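You operate a simulated robot arm through the tools that you are given. There is no shell and no other tool.

Carry out the task below with a simulated robot arm. There is one attempt and no reset: what you move stays moved.

JOB
TAIL toggle and battery switch off, then pull the two fuses that differ from their labels.
Fine: put both on the spring crossmember. The switch stays off and the fuse cover stays open.

Only the result counts: the job must be done as asked and must still hold three seconds after the hand-in. Knocking over, shifting, dropping, spilling or breaking anything else fails it. A push-on lid holds only when it is set on centred and level and pressed home; a screw cap is set on level and turned clockwise until tight.

ROBOT AND FRAMES
A 7-joint arm with a two-finger parallel gripper, fixed in place. Base frame: the origin is on the floor under the middle of its stand, x ahead of it, y to its left, z up. Readings come in cm, rad, newtons and seconds.
It reaches about 104.6 cm from its shoulder. Its first joint turns from -2.897 to 2.897 rad. Payload 1.57 kg.
The tool frame sits at the grasp point between the pads (the TCP): z along the fingers, y along the line on which they close. The tips reach 3 cm beyond it. Largest opening 8 cm; finger width 1.7, thickness 1.2; the body of the gripper, 4 by 8.2 cm, starts 8 cm behind the TCP.
Orientation is told as [roll, pitch, yaw] about the base's x, y, z axes, in that order, counted from this pose: with the fingers straight down and closing along the base's y, the tool's x points along the base's -x, its y along +y and its z along -z.

CONTROLS
- The arm moves only by the tool servo_tool. Its arguments are lists of equal length, an entry for each row: "gripper": the gripper command, from -1 (fully open) to 1 (shut), values between in proportion; "offset": the shift along the tool's x, y, z in cm, a list of three; "angular": the turn, a rotation vector about the tool's x, y, z in rad, a list of three. In form: {"gripper": [gripper, ...], "offset": [[dx, dy, dz], ...], "angular": [[ax, ay, az], ...]}. A call has 1 to 20 rows; each row shifts and turns the commanded pose from where the row before left it, along the tool's axes as they then stand. A row lasts 0.2 s, in which the tool goes at most 5 cm and 0.15 rad; a call with a longer step from one row to the next is refused whole, and so is a gripper value outside its range. A pose out of reach is approached as far as the arm can. The call stops where the force on the tool passes 40 N (or 10 N more than at its start, if that is more) or the arm is blocked; 0.2 s more then pass. The fingers move at their own pace (about 15.3 cm/s each) and stop on an object; they squeeze with about 43 N. The grip force told is the motor's: it shows also when the fingers shut on nothing. Time passes only in rows, and 0.2 s behind the last, so rows that do not move let the fingers close. The reply holds the time, the measured pose of the TCP, the force on the tool along the base axes, the opening and the grip force, in the units named above and with some noise, with the torque about the TCP (base axes, N m) and any sound that the robot's microphone picked up, and new pictures: "views" is both (left out), scene, wrist or none.
- Cameras (640 x 400 px; columns grow to the right, rows downward): "scene" is fixed at [39.95, -50.03, 144.1]; the picture's right is [0.92, -0.40, 0.00], its down [-0.18, -0.40, -0.90] and it looks along [0.36, 0.82, -0.44] (base axes); focal length 364 px, centre (320, 200). "wrist" rides on the gripper at [7.2, -0.7, -12.2] in the tool frame; the picture's right is [0.09, 1.00, 0.00], its down [-0.84, 0.08, -0.54] and it looks along [-0.54, 0.05, 0.84] (tool axes); focal length 238 px, centre (320, 200). There is no depth. A picture from a camera that has moved, and an enlarged one, comes with that camera's place and axes in the base frame and with its lens.
- close_up(camera, box): a new picture of the part [left, top, right, bottom] of that camera's present view, enlarged. The clock stands still meanwhile.
- job_done(): hands the job in; it is judged then, once.

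Nothing tells you positions but the pictures and the camera data. Unless the task says otherwise, let go and move clear before handing in.

The tools are called after "Emit:" as name(argument=value, ...) on one line, values as JSON. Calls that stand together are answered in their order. servo_tool: Moves the arm, as the interface text tells. Its arguments: {"type":"object","properties":{"gripper":{"type":"array"},"offset":{"type":"array"},"angular":{"type":"array"},"views":{"type":"string","enum":["both","scene","wrist","none"]}},"required":["gripper","offset","angular"]} The other tools are called the same way: close_up (camera, box) takes an enlarged picture of a part of a camera's view; job_done () hands the job in.

At the start:

```text
t: 0.0
eef_pos: [55.69, 1.26, 124.0]
tool_rot: [0.0, -0.001, 0.0]
ft_force: [0.2, -0.6, -0.2]
wrist_torque: [0.03, 0.0, -0.01]
grip_width: 8.0
finger_force: 0.1
```

scene: 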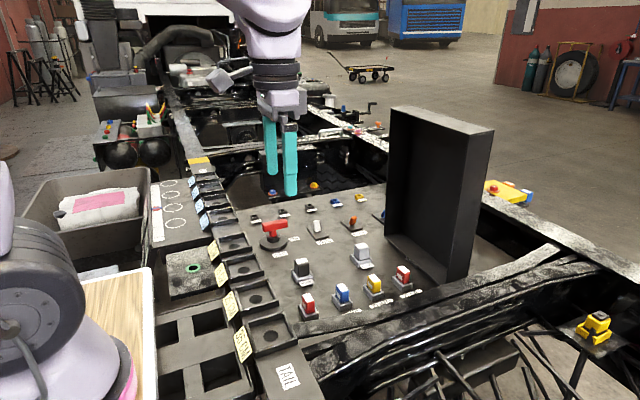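
wrist: 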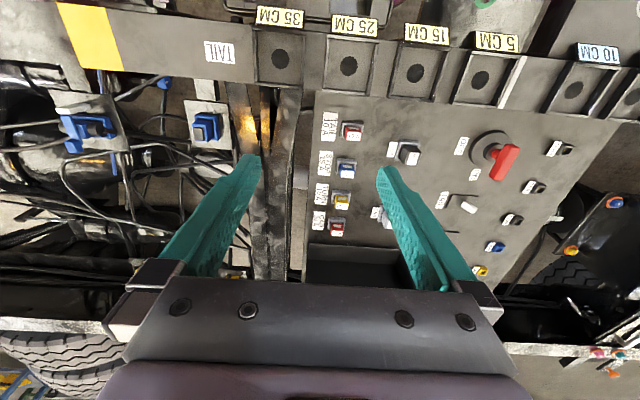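

I see a panel with fuses, toggles, a red rotary battery switch and an open fuse cover. I'll take enlarged views before moving anything.

Emit:
close_up(camera="scene", box=[230, 170, 430, 330])

Emit:
close_up(camera="wrist", box=[290, 100, 450, 250])

Emit:
close_up(camera="wrist", box=[420, 100, 620, 290])

Emit:
close_up(camera="scene", box=[230, 170, 330, 260])

Emit:
close_up(camera="scene", box=[280, 240, 430, 330])

```text
2.50 times, centred on (330, 250) of scene
camera zoom: at [39.95, -50.03, 144.1], right [0.92, -0.4, 0.0], down [-0.18, -0.4, -0.9], along [0.36, 0.82, -0.44], focal length 909 px, centre (295, 75)
```

zoom: 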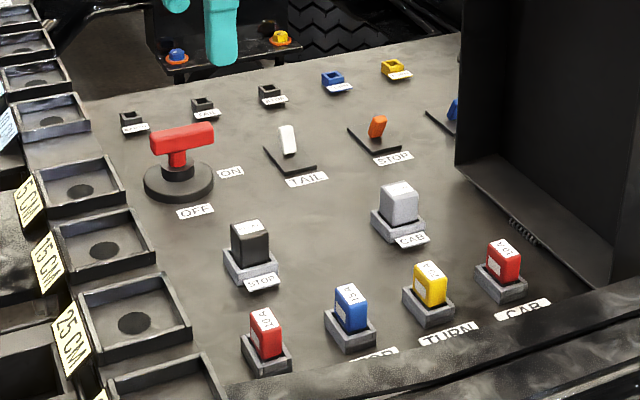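

```text
2.67 times, centred on (370, 175) of wrist
camera zoom: at [48.62, 0.65, 136.16], right [-0.09, 1.0, 0.0], down [0.84, 0.08, 0.54], along [0.54, 0.05, -0.84], focal length 636 px, centre (187, 267)
```

zoom: 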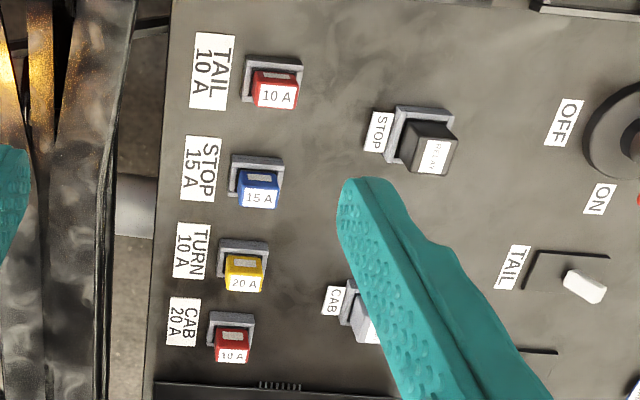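

```text
2.11 times, centred on (520, 195) of wrist
camera zoom: at [48.62, 0.65, 136.16], right [-0.09, 1.0, 0.0], down [0.84, 0.08, 0.54], along [0.54, 0.05, -0.84], focal length 502 px, centre (-101, 210)
```

zoom: 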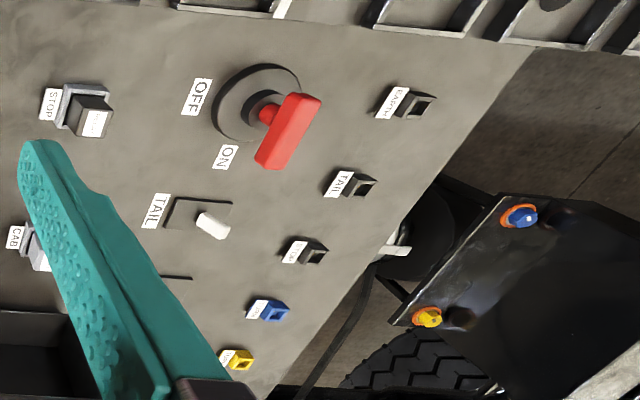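

```text
4.44 times, centred on (280, 215) of scene
camera zoom: at [39.95, -50.03, 144.1], right [0.92, -0.4, 0.0], down [-0.18, -0.4, -0.9], along [0.36, 0.82, -0.44], focal length 1616 px, centre (498, 133)
```

zoom: 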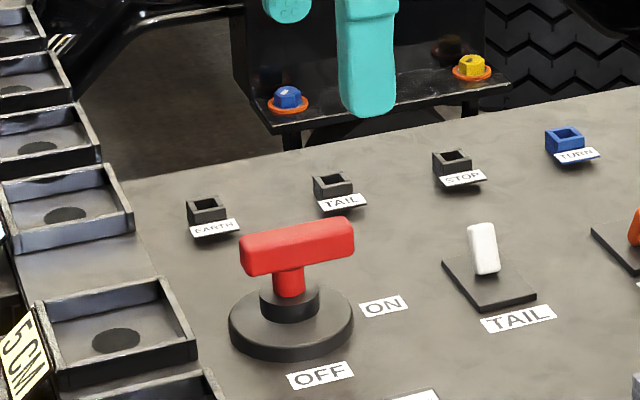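

```text
4.27 times, centred on (355, 285) of scene
camera zoom: at [39.95, -50.03, 144.1], right [0.92, -0.4, 0.0], down [-0.18, -0.4, -0.9], along [0.36, 0.82, -0.44], focal length 1551 px, centre (171, -163)
```

zoom: 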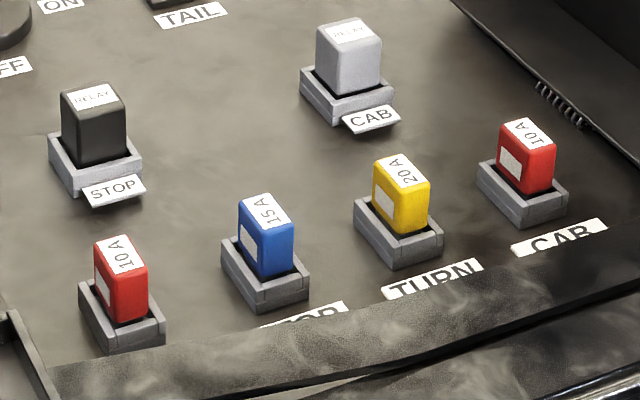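

The TURN socket is labelled 10 A but holds a 20 A fuse. CAB is labelled 20 A but holds a 10 A fuse. Next I'll look over the chassis to find the spring crossmember.

Emit:
close_up(camera="scene", box=[80, 60, 400, 260])

Emit:
close_up(camera="scene", box=[280, 80, 440, 180])

Emit:
close_up(camera="scene", box=[80, 80, 240, 180])

Emit:
close_up(camera="scene", box=[440, 160, 640, 400])

Emit:
close_up(camera="scene", box=[240, 260, 560, 400])

Emit:
close_up(camera="scene", box=[140, 150, 340, 400])

Emit:
close_up(camera="wrist", box=[0, 60, 320, 280])

```text
2.00 times, centred on (240, 160) of scene
camera zoom: at [39.95, -50.03, 144.1], right [0.92, -0.4, 0.0], down [-0.18, -0.4, -0.9], along [0.36, 0.82, -0.44], focal length 727 px, centre (480, 280)
```

zoom: 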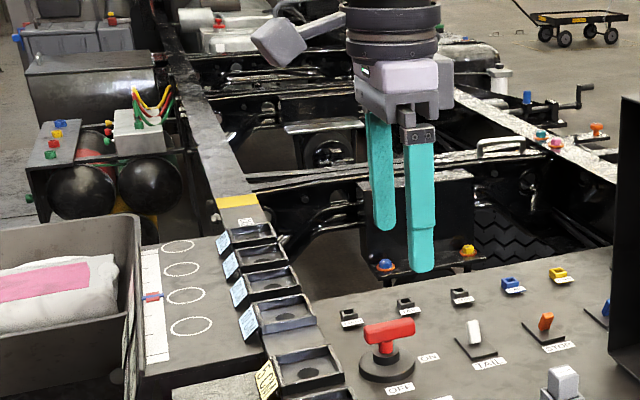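

```text
4.00 times, centred on (360, 130) of scene
camera zoom: at [39.95, -50.03, 144.1], right [0.92, -0.4, 0.0], down [-0.18, -0.4, -0.9], along [0.36, 0.82, -0.44], focal length 1454 px, centre (160, 480)
```

zoom: 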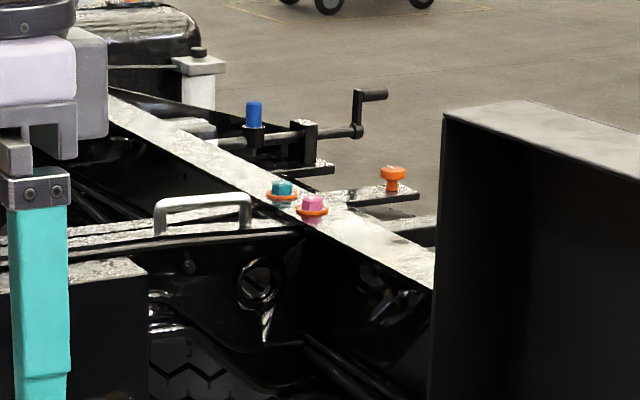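

```text
4.00 times, centred on (160, 130) of scene
camera zoom: at [39.95, -50.03, 144.1], right [0.92, -0.4, 0.0], down [-0.18, -0.4, -0.9], along [0.36, 0.82, -0.44], focal length 1454 px, centre (960, 480)
```

zoom: 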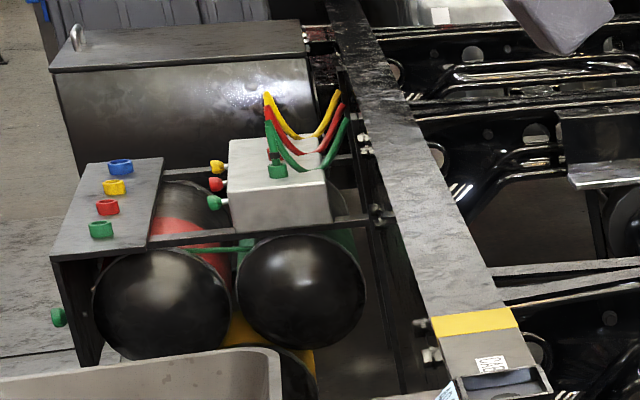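

```text
1.67 times, centred on (540, 280) of scene
camera zoom: at [39.95, -50.03, 144.1], right [0.92, -0.4, 0.0], down [-0.18, -0.4, -0.9], along [0.36, 0.82, -0.44], focal length 606 px, centre (-47, 67)
```

zoom: 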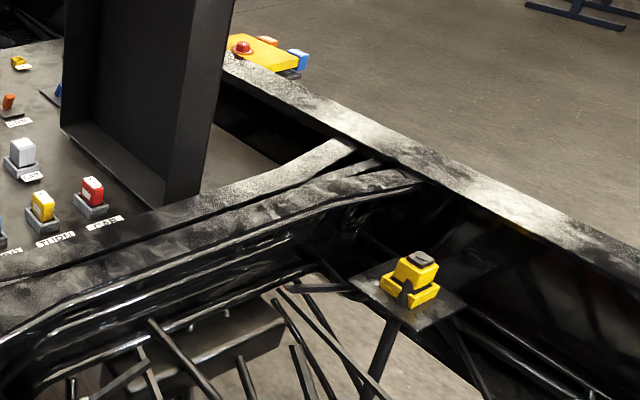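

```text
2.00 times, centred on (400, 330) of scene
camera zoom: at [39.95, -50.03, 144.1], right [0.92, -0.4, 0.0], down [-0.18, -0.4, -0.9], along [0.36, 0.82, -0.44], focal length 727 px, centre (160, -60)
```

zoom: 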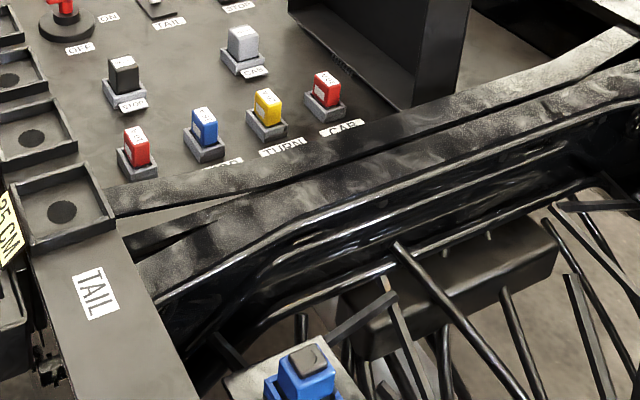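

```text
1.60 times, centred on (240, 275) of scene
camera zoom: at [39.95, -50.03, 144.1], right [0.92, -0.4, 0.0], down [-0.18, -0.4, -0.9], along [0.36, 0.82, -0.44], focal length 582 px, centre (448, 80)
```

zoom: 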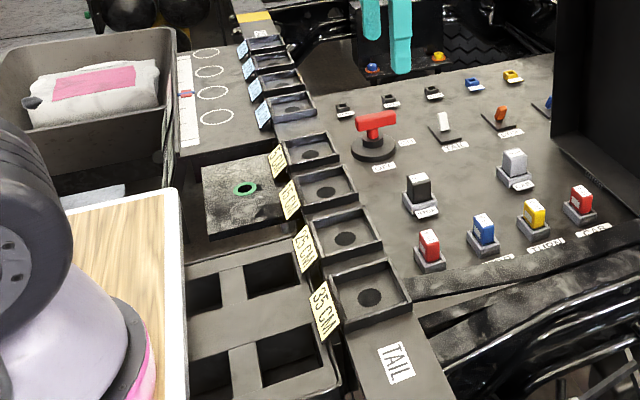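

```text
1.82 times, centred on (160, 170) of wrist
camera zoom: at [48.62, 0.65, 136.16], right [-0.09, 1.0, 0.0], down [0.84, 0.08, 0.54], along [0.54, 0.05, -0.84], focal length 433 px, centre (611, 254)
```

zoom: 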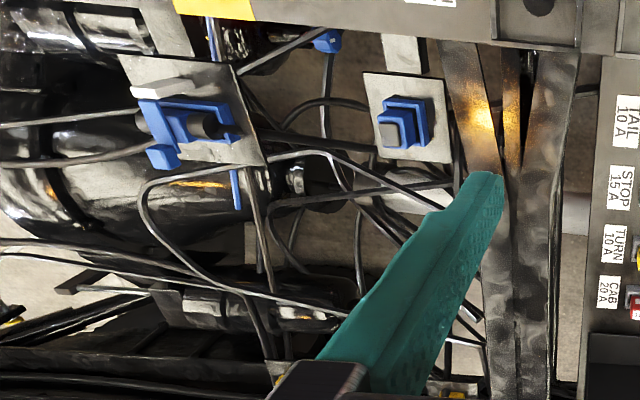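

The scene doesn't clearly show which beam is the spring crossmember, so I'll turn the wrist camera to survey the chassis along +y from high up.

Emit:
servo_tool(gripper=[-1, -1, -1, -1, -1, -1, -1, -1, -1, -1], offset=[[0, 0, -1], [0, 0, -1], [0, 0, -1], [0, 0, -1], [0, 0, -1], [0, 0, 0], [0, 0, 0], [0, 0, 0], [0, 0, 0], [0, 0, 0]], angular=[[0, 0, -0.15], [0, 0, -0.15], [0, 0, -0.15], [0, 0, -0.15], [0, 0, -0.15], [0, 0, -0.15], [0, 0, -0.15], [0, 0, -0.15], [0, 0, -0.15], [0, 0, -0.15]], views="both")

```text
t: 2.2
eef_pos: [55.92, 1.23, 129.01]
tool_rot: [0.0, -0.001, 1.5]
ft_force: [0.7, -0.1, 0.1]
wrist_torque: [0.03, 0.01, 0.01]
grip_width: 8.0
finger_force: 0.1
camera wrist: at [56.04, -5.91, 141.14], right [-1.0, -0.02, 0.0], down [-0.02, 0.84, 0.54], along [-0.01, 0.54, -0.84], focal length 238 px, centre (320, 200)
```

scene: 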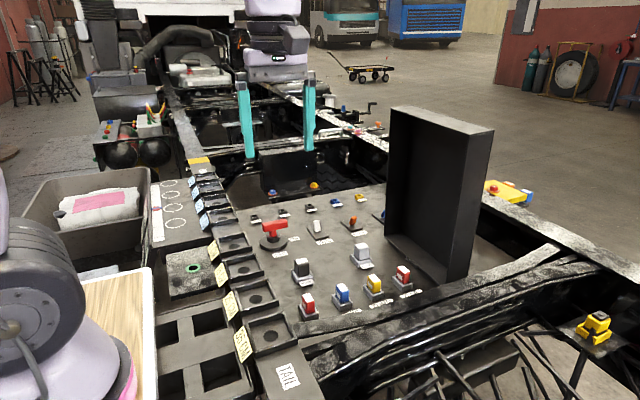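
wrist: 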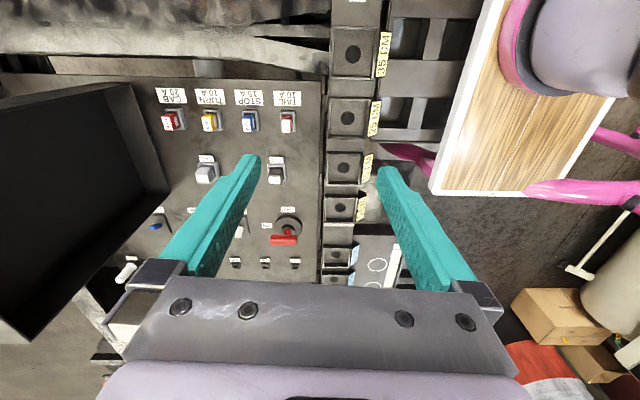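

From here the wrist camera shows the panel edge, the trays and part of the beam near y≈0. I'll zoom in on the beam, then look toward the tail side.

Emit:
close_up(camera="wrist", box=[0, 0, 420, 260])

Emit:
close_up(camera="scene", box=[220, 50, 420, 200])

Emit:
close_up(camera="scene", box=[340, 240, 640, 400])

```text
1.52 times, centred on (210, 130) of wrist
camera zoom: at [56.04, -5.91, 141.14], right [-1.0, -0.02, 0.0], down [-0.02, 0.84, 0.54], along [-0.01, 0.54, -0.84], focal length 363 px, centre (488, 307)
```

zoom: 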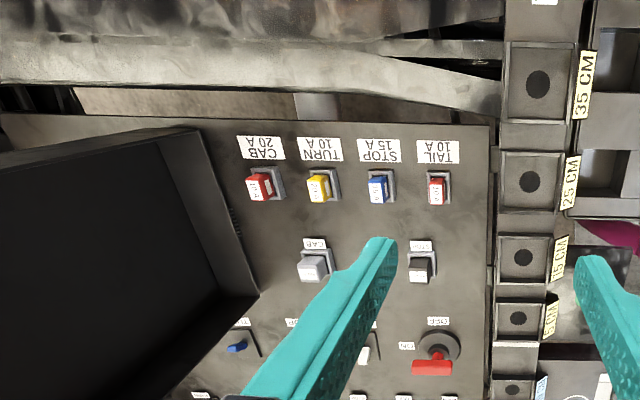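

```text
2.67 times, centred on (320, 125) of scene
camera zoom: at [39.95, -50.03, 144.1], right [0.92, -0.4, 0.0], down [-0.18, -0.4, -0.9], along [0.36, 0.82, -0.44], focal length 969 px, centre (320, 400)
```

zoom: 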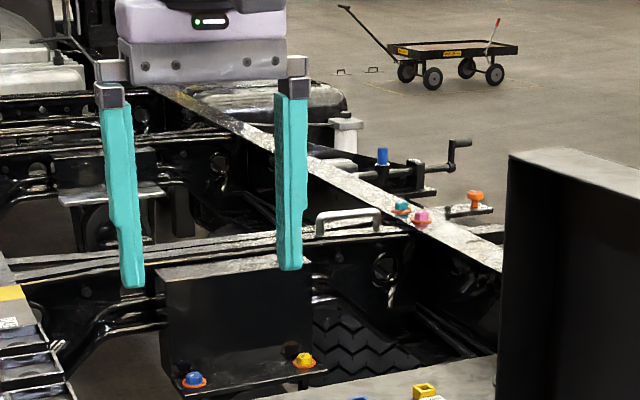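

```text
2.13 times, centred on (490, 320) of scene
camera zoom: at [39.95, -50.03, 144.1], right [0.92, -0.4, 0.0], down [-0.18, -0.4, -0.9], along [0.36, 0.82, -0.44], focal length 776 px, centre (-43, -56)
```

zoom: 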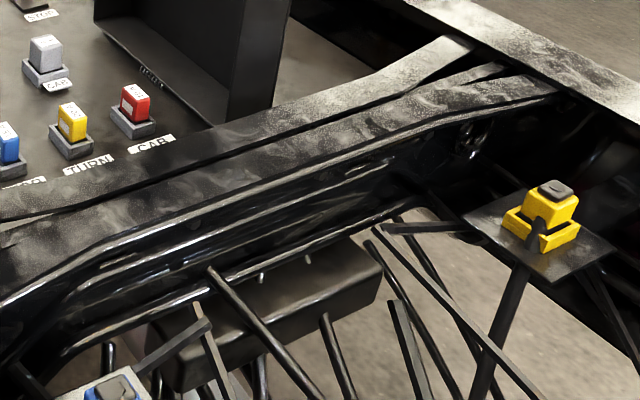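

The tail side (y<0) isn't visible from the scene camera. I'll tilt the wrist camera toward -y to see what beams and springs are there.

Emit:
servo_tool(gripper=[-1, -1, -1, -1, -1, -1, -1], offset=[[0, 0, 0], [0, 0, 0], [0, 0, 0], [0, 0, 0], [0, 0, 0], [0, 0, 0], [0, 0, 0]], angular=[[0, 0.15, 0], [0, 0.15, 0], [0, 0.15, 0], [0, 0.15, 0], [0, 0.15, 0], [0, 0.15, 0], [0, 0.15, 0]], views="wrist")

```text
t: 3.8
eef_pos: [55.78, 1.14, 129.06]
tool_rot: [0.0, 1.05, 1.497]
ft_force: [0.4, 0.4, 0.2]
wrist_torque: [0.02, -0.01, 0.03]
grip_width: 7.99
finger_force: 0.1
camera wrist: at [56.97, 8.27, 141.35], right [-1.0, 0.03, 0.08], down [-0.01, 0.89, -0.46], along [-0.08, -0.46, -0.89], focal length 238 px, centre (320, 200)
```

wrist: 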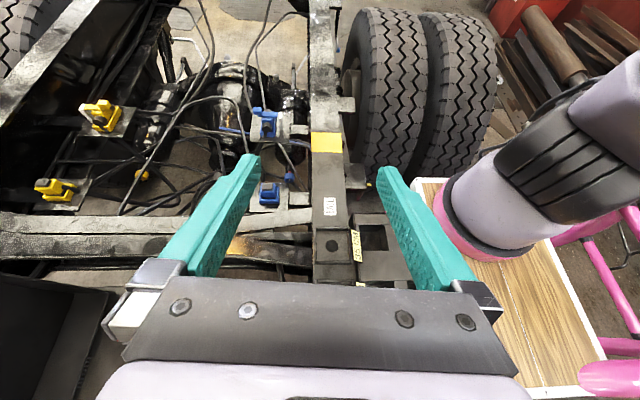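

Emit:
close_up(camera="wrist", box=[0, 0, 340, 280])

Emit:
close_up(camera="wrist", box=[140, 40, 340, 220])

Emit:
close_up(camera="wrist", box=[0, 60, 160, 280])

Emit:
close_up(camera="wrist", box=[0, 0, 200, 120])

```text
1.43 times, centred on (170, 140) of wrist
camera zoom: at [56.97, 8.27, 141.35], right [-1.0, 0.03, 0.08], down [-0.01, 0.89, -0.46], along [-0.08, -0.46, -0.89], focal length 340 px, centre (534, 286)
```

zoom: 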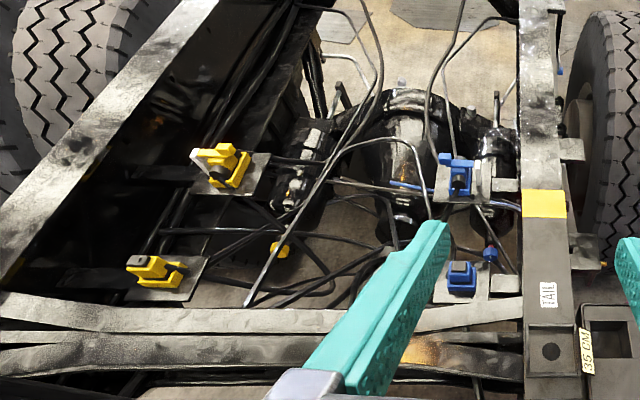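

```text
2.22 times, centred on (240, 130) of wrist
camera zoom: at [56.97, 8.27, 141.35], right [-1.0, 0.03, 0.08], down [-0.01, 0.89, -0.46], along [-0.08, -0.46, -0.89], focal length 530 px, centre (498, 356)
```

zoom: 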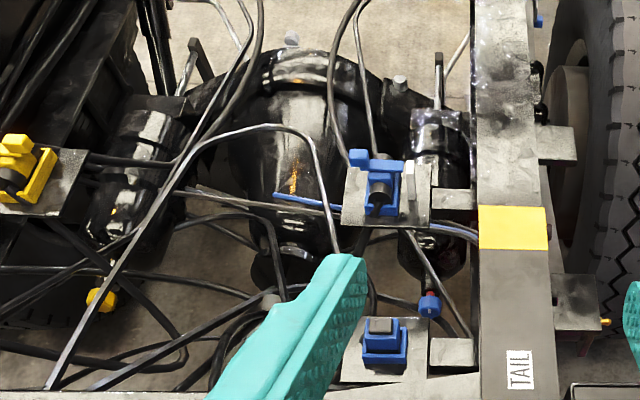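

```text
1.82 times, centred on (80, 170) of wrist
camera zoom: at [56.97, 8.27, 141.35], right [-1.0, 0.03, 0.08], down [-0.01, 0.89, -0.46], along [-0.08, -0.46, -0.89], focal length 433 px, centre (756, 254)
```

zoom: 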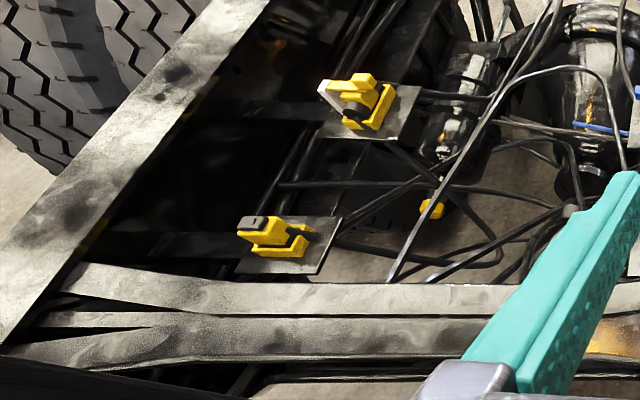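

```text
3.20 times, centred on (100, 60) of wrist
camera zoom: at [56.97, 8.27, 141.35], right [-1.0, 0.03, 0.08], down [-0.01, 0.89, -0.46], along [-0.08, -0.46, -0.89], focal length 763 px, centre (1024, 648)
```

zoom: 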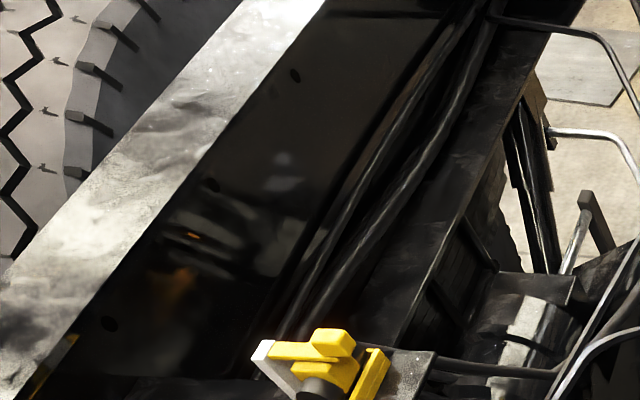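

The tail side shows the rear axle with coloured fittings, and one double-flange beam at about y≈0 between the axle and the fuse panel. Now I'll look at the cab side for the other crossmembers.

Emit:
servo_tool(gripper=[-1, -1, -1, -1, -1, -1, -1, -1, -1, -1, -1], offset=[[0, 0, 0], [0, 0, 0], [0, 0, 0], [0, 0, 0], [0, 0, 0], [0, 0, 0], [0, 0, 0], [0, 0, 0], [0, 0, 0], [0, 0, 0], [0, 0, 0]], angular=[[0, -0.14, 0], [0, -0.14, 0], [0, -0.14, 0], [0, -0.14, 0], [0, -0.14, 0], [0, -0.14, 0], [0, -0.14, 0], [0, -0.14, 0], [0, -0.14, 0], [0, -0.14, 0], [0, -0.14, 0]], views="wrist")

```text
t: 6.2
eef_pos: [55.88, 1.35, 129.12]
tool_rot: [-0.001, -0.492, 1.5]
ft_force: [0.0, 0.6, -1.2]
wrist_torque: [-0.04, -0.02, -0.04]
grip_width: 8.0
finger_force: 0.0
camera wrist: at [55.64, -10.66, 136.37], right [-1.0, -0.01, -0.04], down [-0.04, 0.49, 0.87], along [0.01, 0.87, -0.49], focal length 238 px, centre (320, 200)
```

wrist: 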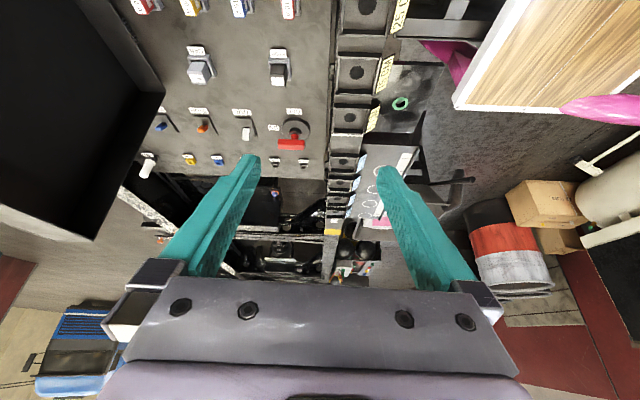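

Emit:
close_up(camera="wrist", box=[200, 140, 440, 290])

Emit:
close_up(camera="wrist", box=[120, 90, 340, 230])

Emit:
close_up(camera="wrist", box=[320, 130, 480, 260])

```text
2.67 times, centred on (320, 215) of wrist
camera zoom: at [55.64, -10.66, 136.37], right [-1.0, -0.01, -0.04], down [-0.04, 0.49, 0.87], along [0.01, 0.87, -0.49], focal length 636 px, centre (320, 160)
```

zoom: 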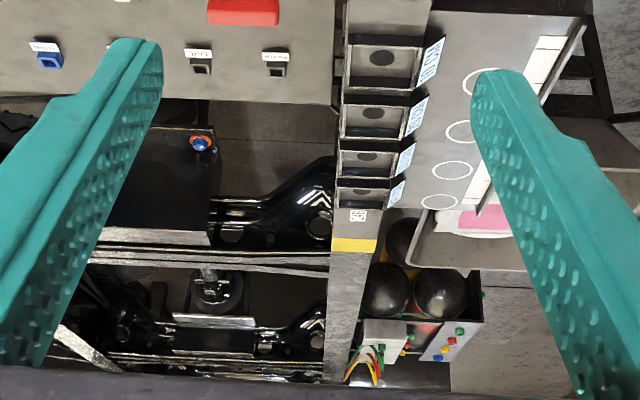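

```text
2.86 times, centred on (230, 160) of wrist
camera zoom: at [55.64, -10.66, 136.37], right [-1.0, -0.01, -0.04], down [-0.04, 0.49, 0.87], along [0.01, 0.87, -0.49], focal length 681 px, centre (577, 314)
```

zoom: 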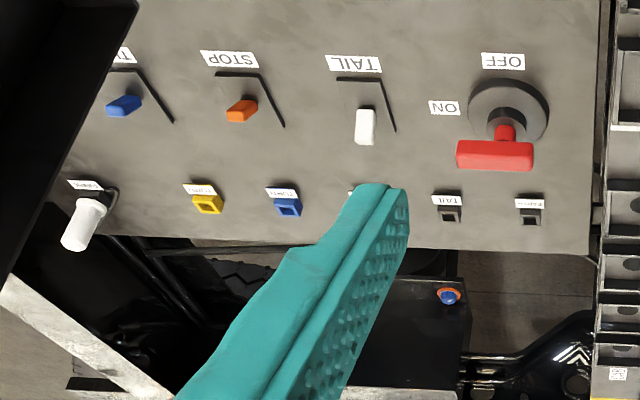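

```text
3.08 times, centred on (400, 195) of wrist
camera zoom: at [55.64, -10.66, 136.37], right [-1.0, -0.01, -0.04], down [-0.04, 0.49, 0.87], along [0.01, 0.87, -0.49], focal length 733 px, centre (74, 215)
```

zoom: 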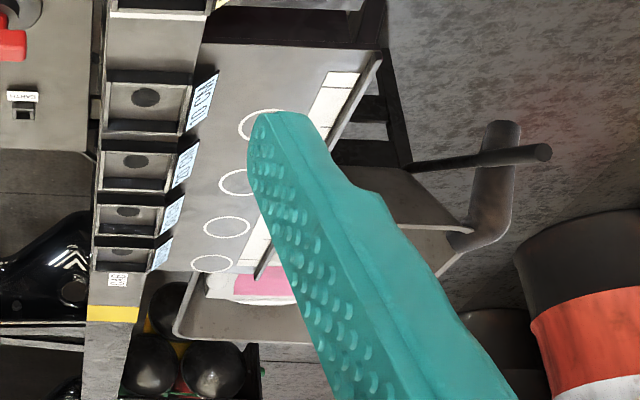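

Beyond the panel every other crossmember lies past y≈120 and out of reach, so the spring crossmember must be the beam at y≈0 by the rear-axle springs. Next I'll level the wrist and move in for a closer look at the toggles.

Emit:
servo_tool(gripper=[-1, -1, -1, -1, -1, -1, -1, -1, -1, -1, -1, -1, -1, -1], offset=[[0, 0, 0], [0, 0, 0], [0, 0, 0], [0, 0, 0], [-2.05, -2.06, 1.1], [-2.05, -2.06, 1.1], [-2.05, -2.06, 1.1], [-2.05, -2.06, 1.1], [-2.05, -2.06, 1.1], [-2.05, -2.06, 1.1], [-2.05, -2.06, 1.1], [-2.05, -2.06, 1.1], [-2.05, -2.06, 1.1], [-2.05, -2.06, 1.1]], angular=[[0, 0.123, 0], [0, 0.123, 0], [0, 0.123, 0], [0, 0.123, 0], [0, 0, 0], [0, 0, 0], [0, 0, 0], [0, 0, 0], [0, 0, 0], [0, 0, 0], [0, 0, 0], [0, 0, 0], [0, 0, 0], [0, 0, 0]], views="both")

```text
t: 9.2
eef_pos: [77.37, 20.22, 117.91]
tool_rot: [-0.001, 0.001, 1.497]
ft_force: [0.5, -0.5, 0.4]
wrist_torque: [0.04, -0.08, -0.01]
grip_width: 7.99
finger_force: 0.1
camera wrist: at [77.63, 13.12, 130.09], right [-1.0, -0.02, 0.0], down [-0.02, 0.84, 0.54], along [-0.01, 0.54, -0.84], focal length 238 px, centre (320, 200)
```

scene: 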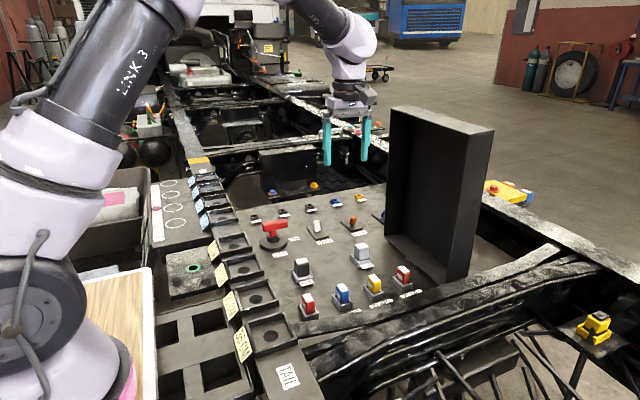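
wrist: 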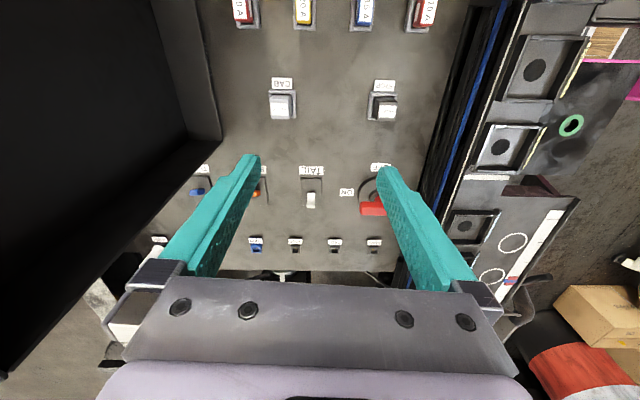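

Emit:
close_up(camera="wrist", box=[255, 150, 385, 260])

Emit:
close_up(camera="wrist", box=[180, 150, 280, 220])

Emit:
close_up(camera="scene", box=[290, 200, 400, 260])

Emit:
close_up(camera="wrist", box=[220, 0, 460, 130])

```text
3.64 times, centred on (320, 205) of wrist
camera zoom: at [77.63, 13.12, 130.09], right [-1.0, -0.02, 0.0], down [-0.02, 0.84, 0.54], along [-0.01, 0.54, -0.84], focal length 867 px, centre (320, 182)
```

zoom: 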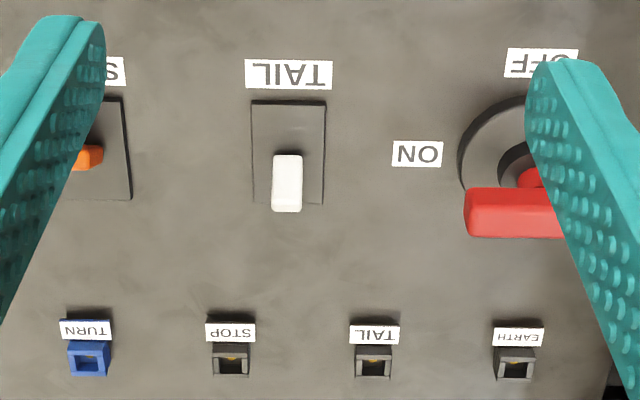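

```text
5.71 times, centred on (230, 185) of wrist
camera zoom: at [77.63, 13.12, 130.09], right [-1.0, -0.02, 0.0], down [-0.02, 0.84, 0.54], along [-0.01, 0.54, -0.84], focal length 1362 px, centre (834, 286)
```

zoom: 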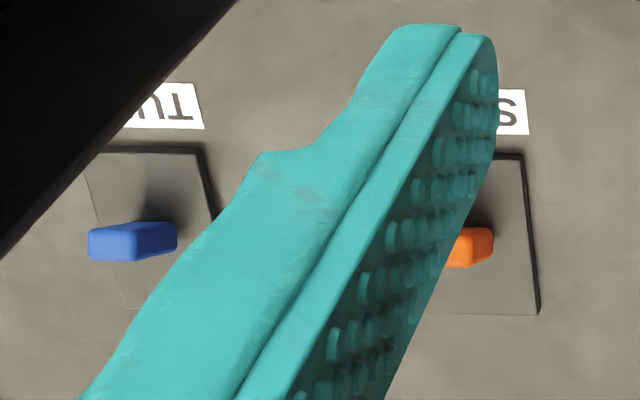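

```text
5.82 times, centred on (345, 230) of scene
camera zoom: at [39.95, -50.03, 144.1], right [0.92, -0.4, 0.0], down [-0.18, -0.4, -0.9], along [0.36, 0.82, -0.44], focal length 2115 px, centre (174, 26)
```

zoom: 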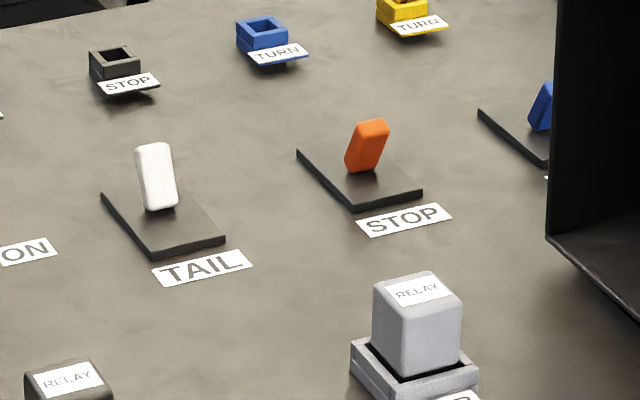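

```text
2.67 times, centred on (340, 65) of wrist
camera zoom: at [77.63, 13.12, 130.09], right [-1.0, -0.02, 0.0], down [-0.02, 0.84, 0.54], along [-0.01, 0.54, -0.84], focal length 636 px, centre (267, 560)
```

zoom: 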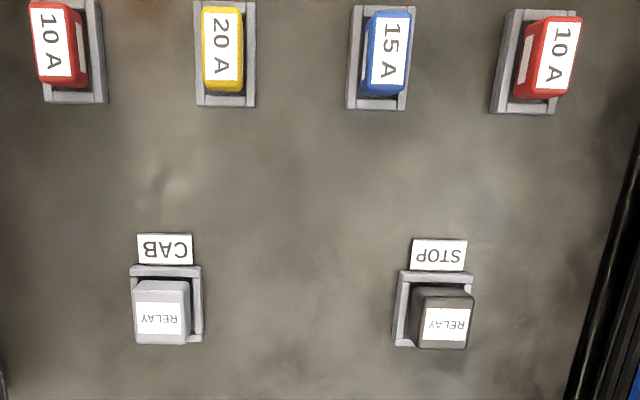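

The white TAIL toggle leans toward +y, while STOP and TURN lean toward -y, so TAIL is on and has to be pushed toward -y. I put its lever top at about (79, 41.7, 87.6). I'll close the gripper and come down on its +y side.

Emit:
servo_tool(gripper=[1, 1, 1, 1, 1, 1, 1, 1, 1, 1, 1, 1, 1, 1], offset=[[0, 0, 0], [-2.63, -0.16, 1.8], [-2.63, -0.16, 1.8], [-2.63, -0.16, 1.8], [-2.63, -0.16, 1.8], [-2.63, -0.16, 1.8], [-2.63, -0.16, 1.8], [-2.63, -0.16, 1.8], [-2.63, -0.16, 1.8], [-2.63, -0.16, 1.8], [-2.63, -0.16, 1.8], [0, 0, 1.5], [0, 0, 1.5], [0, 0, 1.5]], angular=[[0, 0, -0.074], [0, 0, 0], [0, 0, 0], [0, 0, 0], [0, 0, 0], [0, 0, 0], [0, 0, 0], [0, 0, 0], [0, 0, 0], [0, 0, 0], [0, 0, 0], [0, 0, 0], [0, 0, 0], [0, 0, 0]], views="both")

```text
t: 12.2
eef_pos: [79.28, 46.51, 95.47]
tool_rot: [-0.001, 0.001, 1.573]
ft_force: [-0.1, 0.4, -0.7]
wrist_torque: [0.02, 0.0, 0.0]
grip_width: 0.01
finger_force: 21.2
camera wrist: at [80.06, 39.32, 107.67], right [-1.0, -0.09, 0.0], down [-0.08, 0.84, 0.54], along [-0.05, 0.54, -0.84], focal length 238 px, centre (320, 200)
```

scene: 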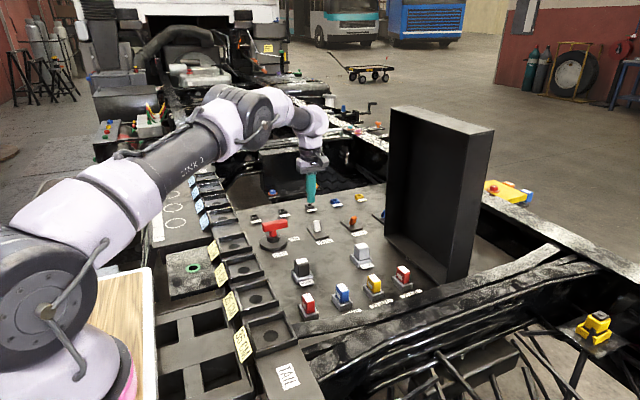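
wrist: 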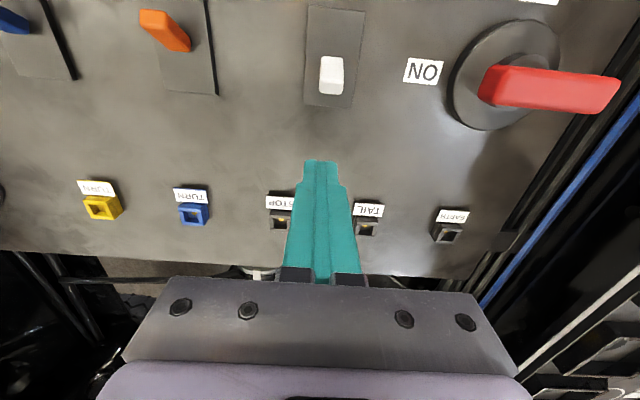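

The fingertips are just +y of the white lever, with clear panel underneath. I'll lower them to about 1.5 cm above the panel and push slowly toward -y.

Emit:
servo_tool(gripper=[1, 1, 1, 1, 1, 1, 1, 1, 1, 1, 1], offset=[[0, 0, 1.5], [0, 0, 1.5], [0, 0, 1.5], [0, 0, 1.5], [1, 0, 0.1], [1, 0, 0], [0.7, 0, 0], [0.5, 0, 0], [0.5, 0, 0], [0.5, 0, 0], [0.5, 0, 0]], angular=[[0, 0, 0], [0, 0, 0], [0, 0, 0], [0, 0, 0], [0, 0, 0], [0, 0, 0], [0, 0, 0], [0, 0, 0], [0, 0, 0], [0, 0, 0], [0, 0, 0]], views="both")

```text
t: 14.6
eef_pos: [79.39, 41.59, 89.24]
tool_rot: [-0.001, 0.001, 1.573]
ft_force: [0.4, -0.2, 0.9]
wrist_torque: [0.0, 0.01, 0.0]
grip_width: 0.03
finger_force: 21.0
heard: click
camera wrist: at [80.1, 34.57, 101.48], right [-1.0, -0.09, 0.0], down [-0.08, 0.84, 0.54], along [-0.05, 0.54, -0.84], focal length 238 px, centre (320, 200)
```

scene: 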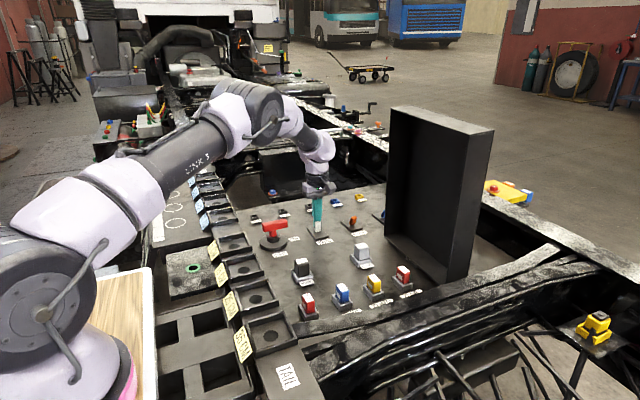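
wrist: 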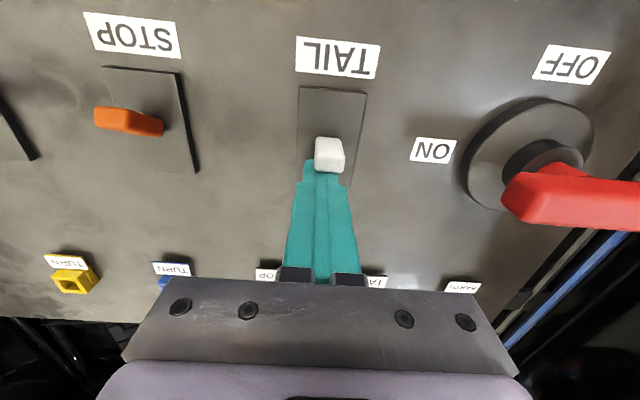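

A click sounded, so the toggle has probably flipped. I'll back off toward +y, rise and check its lean.

Emit:
servo_tool(gripper=[1, 1, 1, 1, 1, 1, 1, 1], offset=[[-0.6, 0, 0], [-0.6, 0, 0], [0, 0, -2], [0, 0, -2], [0, 0, -2], [0, 0, -2], [0, 0, -2], [0, 0, -2]], angular=[[0, 0, 0], [0, 0, 0], [0, 0, 0], [0, 0, 0], [0, 0, 0], [0, 0, 0], [0, 0, 0], [0, 0, 0]], views="both")

Emit:
close_up(camera="scene", box=[240, 190, 400, 290])

Emit:
close_up(camera="wrist", box=[100, 0, 640, 280])

```text
t: 16.4
eef_pos: [79.31, 42.91, 101.44]
tool_rot: [0.0, 0.004, 1.575]
ft_force: [0.0, -0.5, 0.3]
wrist_torque: [-0.02, 0.0, 0.0]
grip_width: 0.0
finger_force: 21.1
camera wrist: at [80.05, 35.85, 113.57], right [-1.0, -0.09, 0.0], down [-0.08, 0.84, 0.54], along [-0.05, 0.54, -0.84], focal length 238 px, centre (320, 200)
```

scene: 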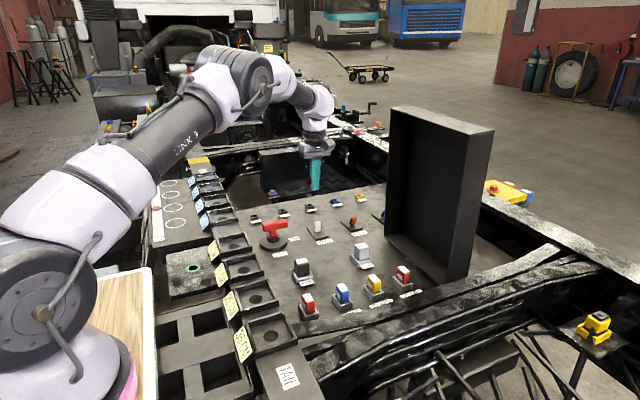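
wrist: 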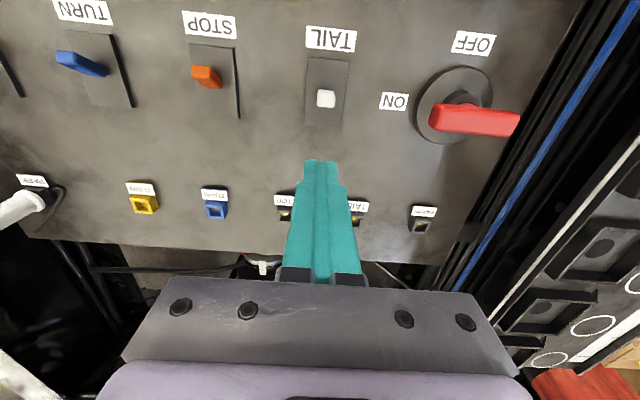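

```text
4.00 times, centred on (320, 240) of scene
camera zoom: at [39.95, -50.03, 144.1], right [0.92, -0.4, 0.0], down [-0.18, -0.4, -0.9], along [0.36, 0.82, -0.44], focal length 1454 px, centre (320, 40)
```

zoom: 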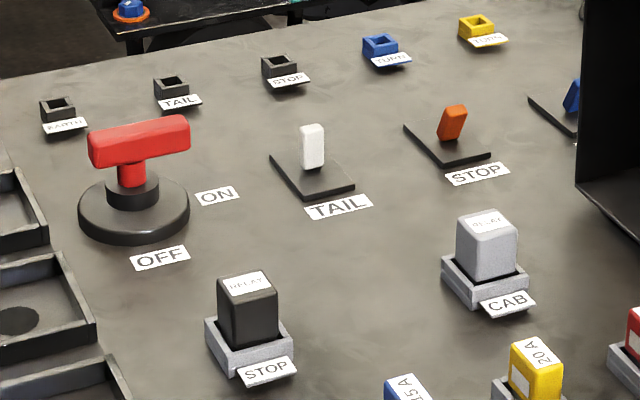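

```text
1.19 times, centred on (370, 140) of wrist
camera zoom: at [80.05, 35.85, 113.57], right [-1.0, -0.09, 0.0], down [-0.08, 0.84, 0.54], along [-0.05, 0.54, -0.84], focal length 282 px, centre (261, 271)
```

zoom: 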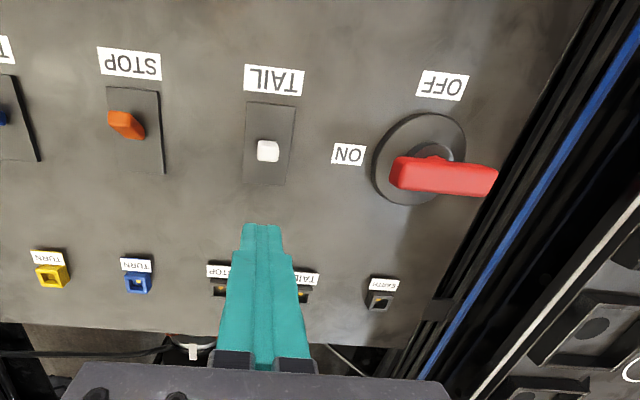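

Emit:
close_up(camera="scene", box=[300, 205, 370, 250])

Emit:
close_up(camera="wrist", box=[180, 40, 360, 140])

```text
8.89 times, centred on (335, 228) of scene
camera zoom: at [39.95, -50.03, 144.1], right [0.92, -0.4, 0.0], down [-0.18, -0.4, -0.9], along [0.36, 0.82, -0.44], focal length 3231 px, centre (187, -44)
```

zoom: 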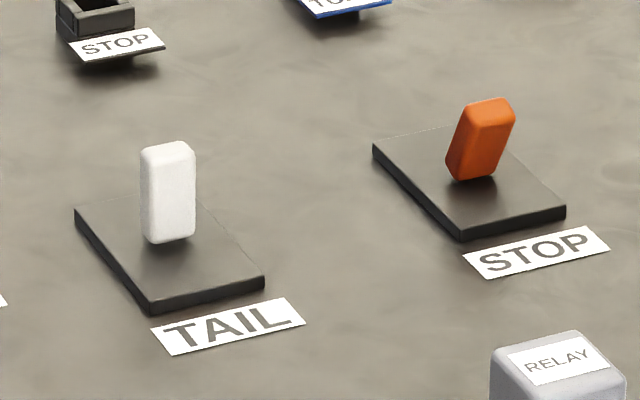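

```text
3.56 times, centred on (270, 90) of wrist
camera zoom: at [80.05, 35.85, 113.57], right [-1.0, -0.09, 0.0], down [-0.08, 0.84, 0.54], along [-0.05, 0.54, -0.84], focal length 848 px, centre (498, 591)
```

zoom: 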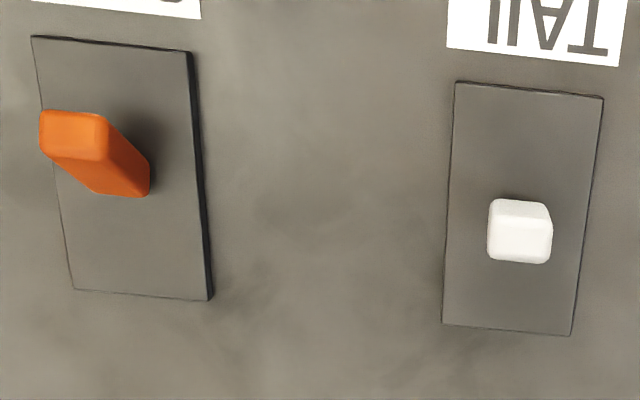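

The white lever is now close to upright, short of the -y lean of STOP and TURN. I'll go down again and push it further.

Emit:
servo_tool(gripper=[1, 1, 1, 1, 1, 1, 1, 1, 1, 1, 1, 1], offset=[[0, 0, 2], [0, 0, 2], [0, 0, 2], [0, 0, 2], [0, 0, 2], [0, 0, 1.9], [0.6, 0, 0], [0.6, 0, 0], [0.4, 0, 0], [0.3, 0, 0], [0.3, 0, 0], [0.3, 0, 0]], angular=[[0, 0, 0], [0, 0, 0], [0, 0, 0], [0, 0, 0], [0, 0, 0], [0, 0, 0], [0, 0, 0], [0, 0, 0], [0, 0, 0], [0, 0, 0], [0, 0, 0], [0, 0, 0]], views="wrist")

Emit:
close_up(camera="scene", box=[300, 205, 370, 250])

```text
t: 19.0
eef_pos: [79.17, 41.06, 89.69]
tool_rot: [0.0, -0.005, 1.579]
ft_force: [5.2, 36.8, 4.0]
wrist_torque: [1.08, 0.01, 0.11]
grip_width: 0.02
finger_force: 21.1
camera wrist: at [79.92, 33.85, 101.76], right [-1.0, -0.1, 0.0], down [-0.08, 0.83, 0.55], along [-0.05, 0.54, -0.84], focal length 238 px, centre (320, 200)
```

wrist: 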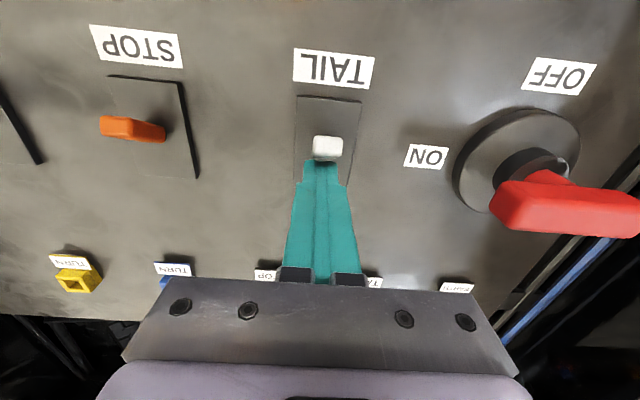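

```text
8.89 times, centred on (335, 228) of scene
camera zoom: at [39.95, -50.03, 144.1], right [0.92, -0.4, 0.0], down [-0.18, -0.4, -0.9], along [0.36, 0.82, -0.44], focal length 3231 px, centre (187, -44)
```

zoom: 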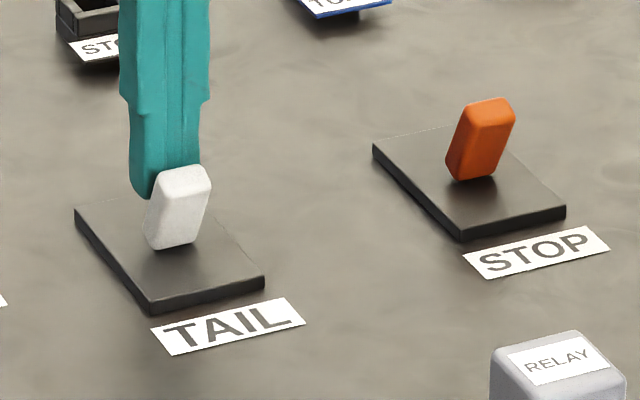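

The lever now leans -y like STOP, and the force shows it's at its end stop. I'll back off and check that it stays there.

Emit:
servo_tool(gripper=[1, 1, 1, 1, 1, 1, 1, 1, 1], offset=[[-0.6, 0, 0], [-0.6, 0, 0], [-0.6, 0, 0], [0, 0, -2], [0, 0, -2], [0, 0, -2], [0, 0, -2], [0, 0, -2], [0, 0, -2]], angular=[[0, 0, 0], [0, 0, 0], [0, 0, 0], [0, 0, 0], [0, 0, 0], [0, 0, 0], [0, 0, 0], [0, 0, 0], [0, 0, 0]], views="wrist")

Emit:
close_up(camera="scene", box=[300, 205, 370, 250])

Emit:
close_up(camera="scene", box=[235, 200, 315, 265])

Emit:
close_up(camera="wrist", box=[380, 20, 560, 160])

```text
t: 21.0
eef_pos: [79.31, 42.14, 101.41]
tool_rot: [-0.001, 0.003, 1.575]
ft_force: [1.3, -0.2, -0.9]
wrist_torque: [0.02, 0.01, 0.02]
grip_width: 0.01
finger_force: 21.5
camera wrist: at [80.05, 35.18, 113.53], right [-1.0, -0.09, 0.0], down [-0.08, 0.84, 0.54], along [-0.05, 0.54, -0.84], focal length 238 px, centre (320, 200)
```

wrist: 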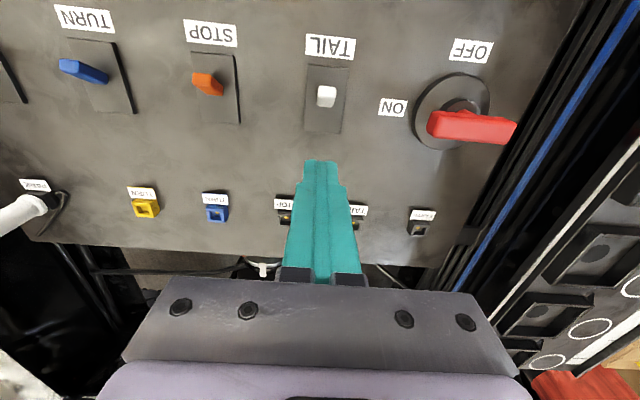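

```text
8.89 times, centred on (335, 228) of scene
camera zoom: at [39.95, -50.03, 144.1], right [0.92, -0.4, 0.0], down [-0.18, -0.4, -0.9], along [0.36, 0.82, -0.44], focal length 3231 px, centre (187, -44)
```

zoom: 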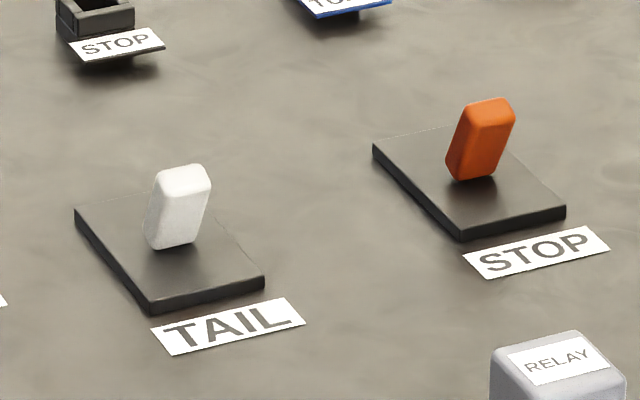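

```text
6.15 times, centred on (275, 232) of scene
camera zoom: at [39.95, -50.03, 144.1], right [0.92, -0.4, 0.0], down [-0.18, -0.4, -0.9], along [0.36, 0.82, -0.44], focal length 2237 px, centre (597, 0)
```

zoom: 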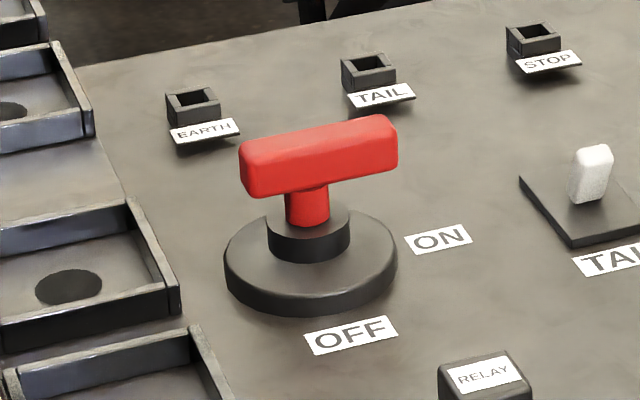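

```text
2.86 times, centred on (470, 90) of wrist
camera zoom: at [80.05, 35.18, 113.53], right [-1.0, -0.09, 0.0], down [-0.08, 0.84, 0.54], along [-0.05, 0.54, -0.84], focal length 681 px, centre (-109, 514)
```

zoom: 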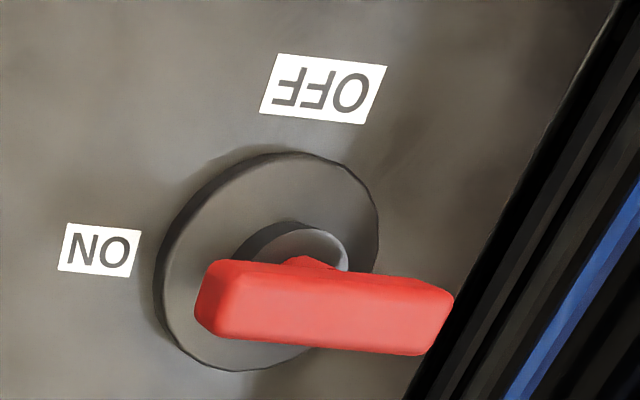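

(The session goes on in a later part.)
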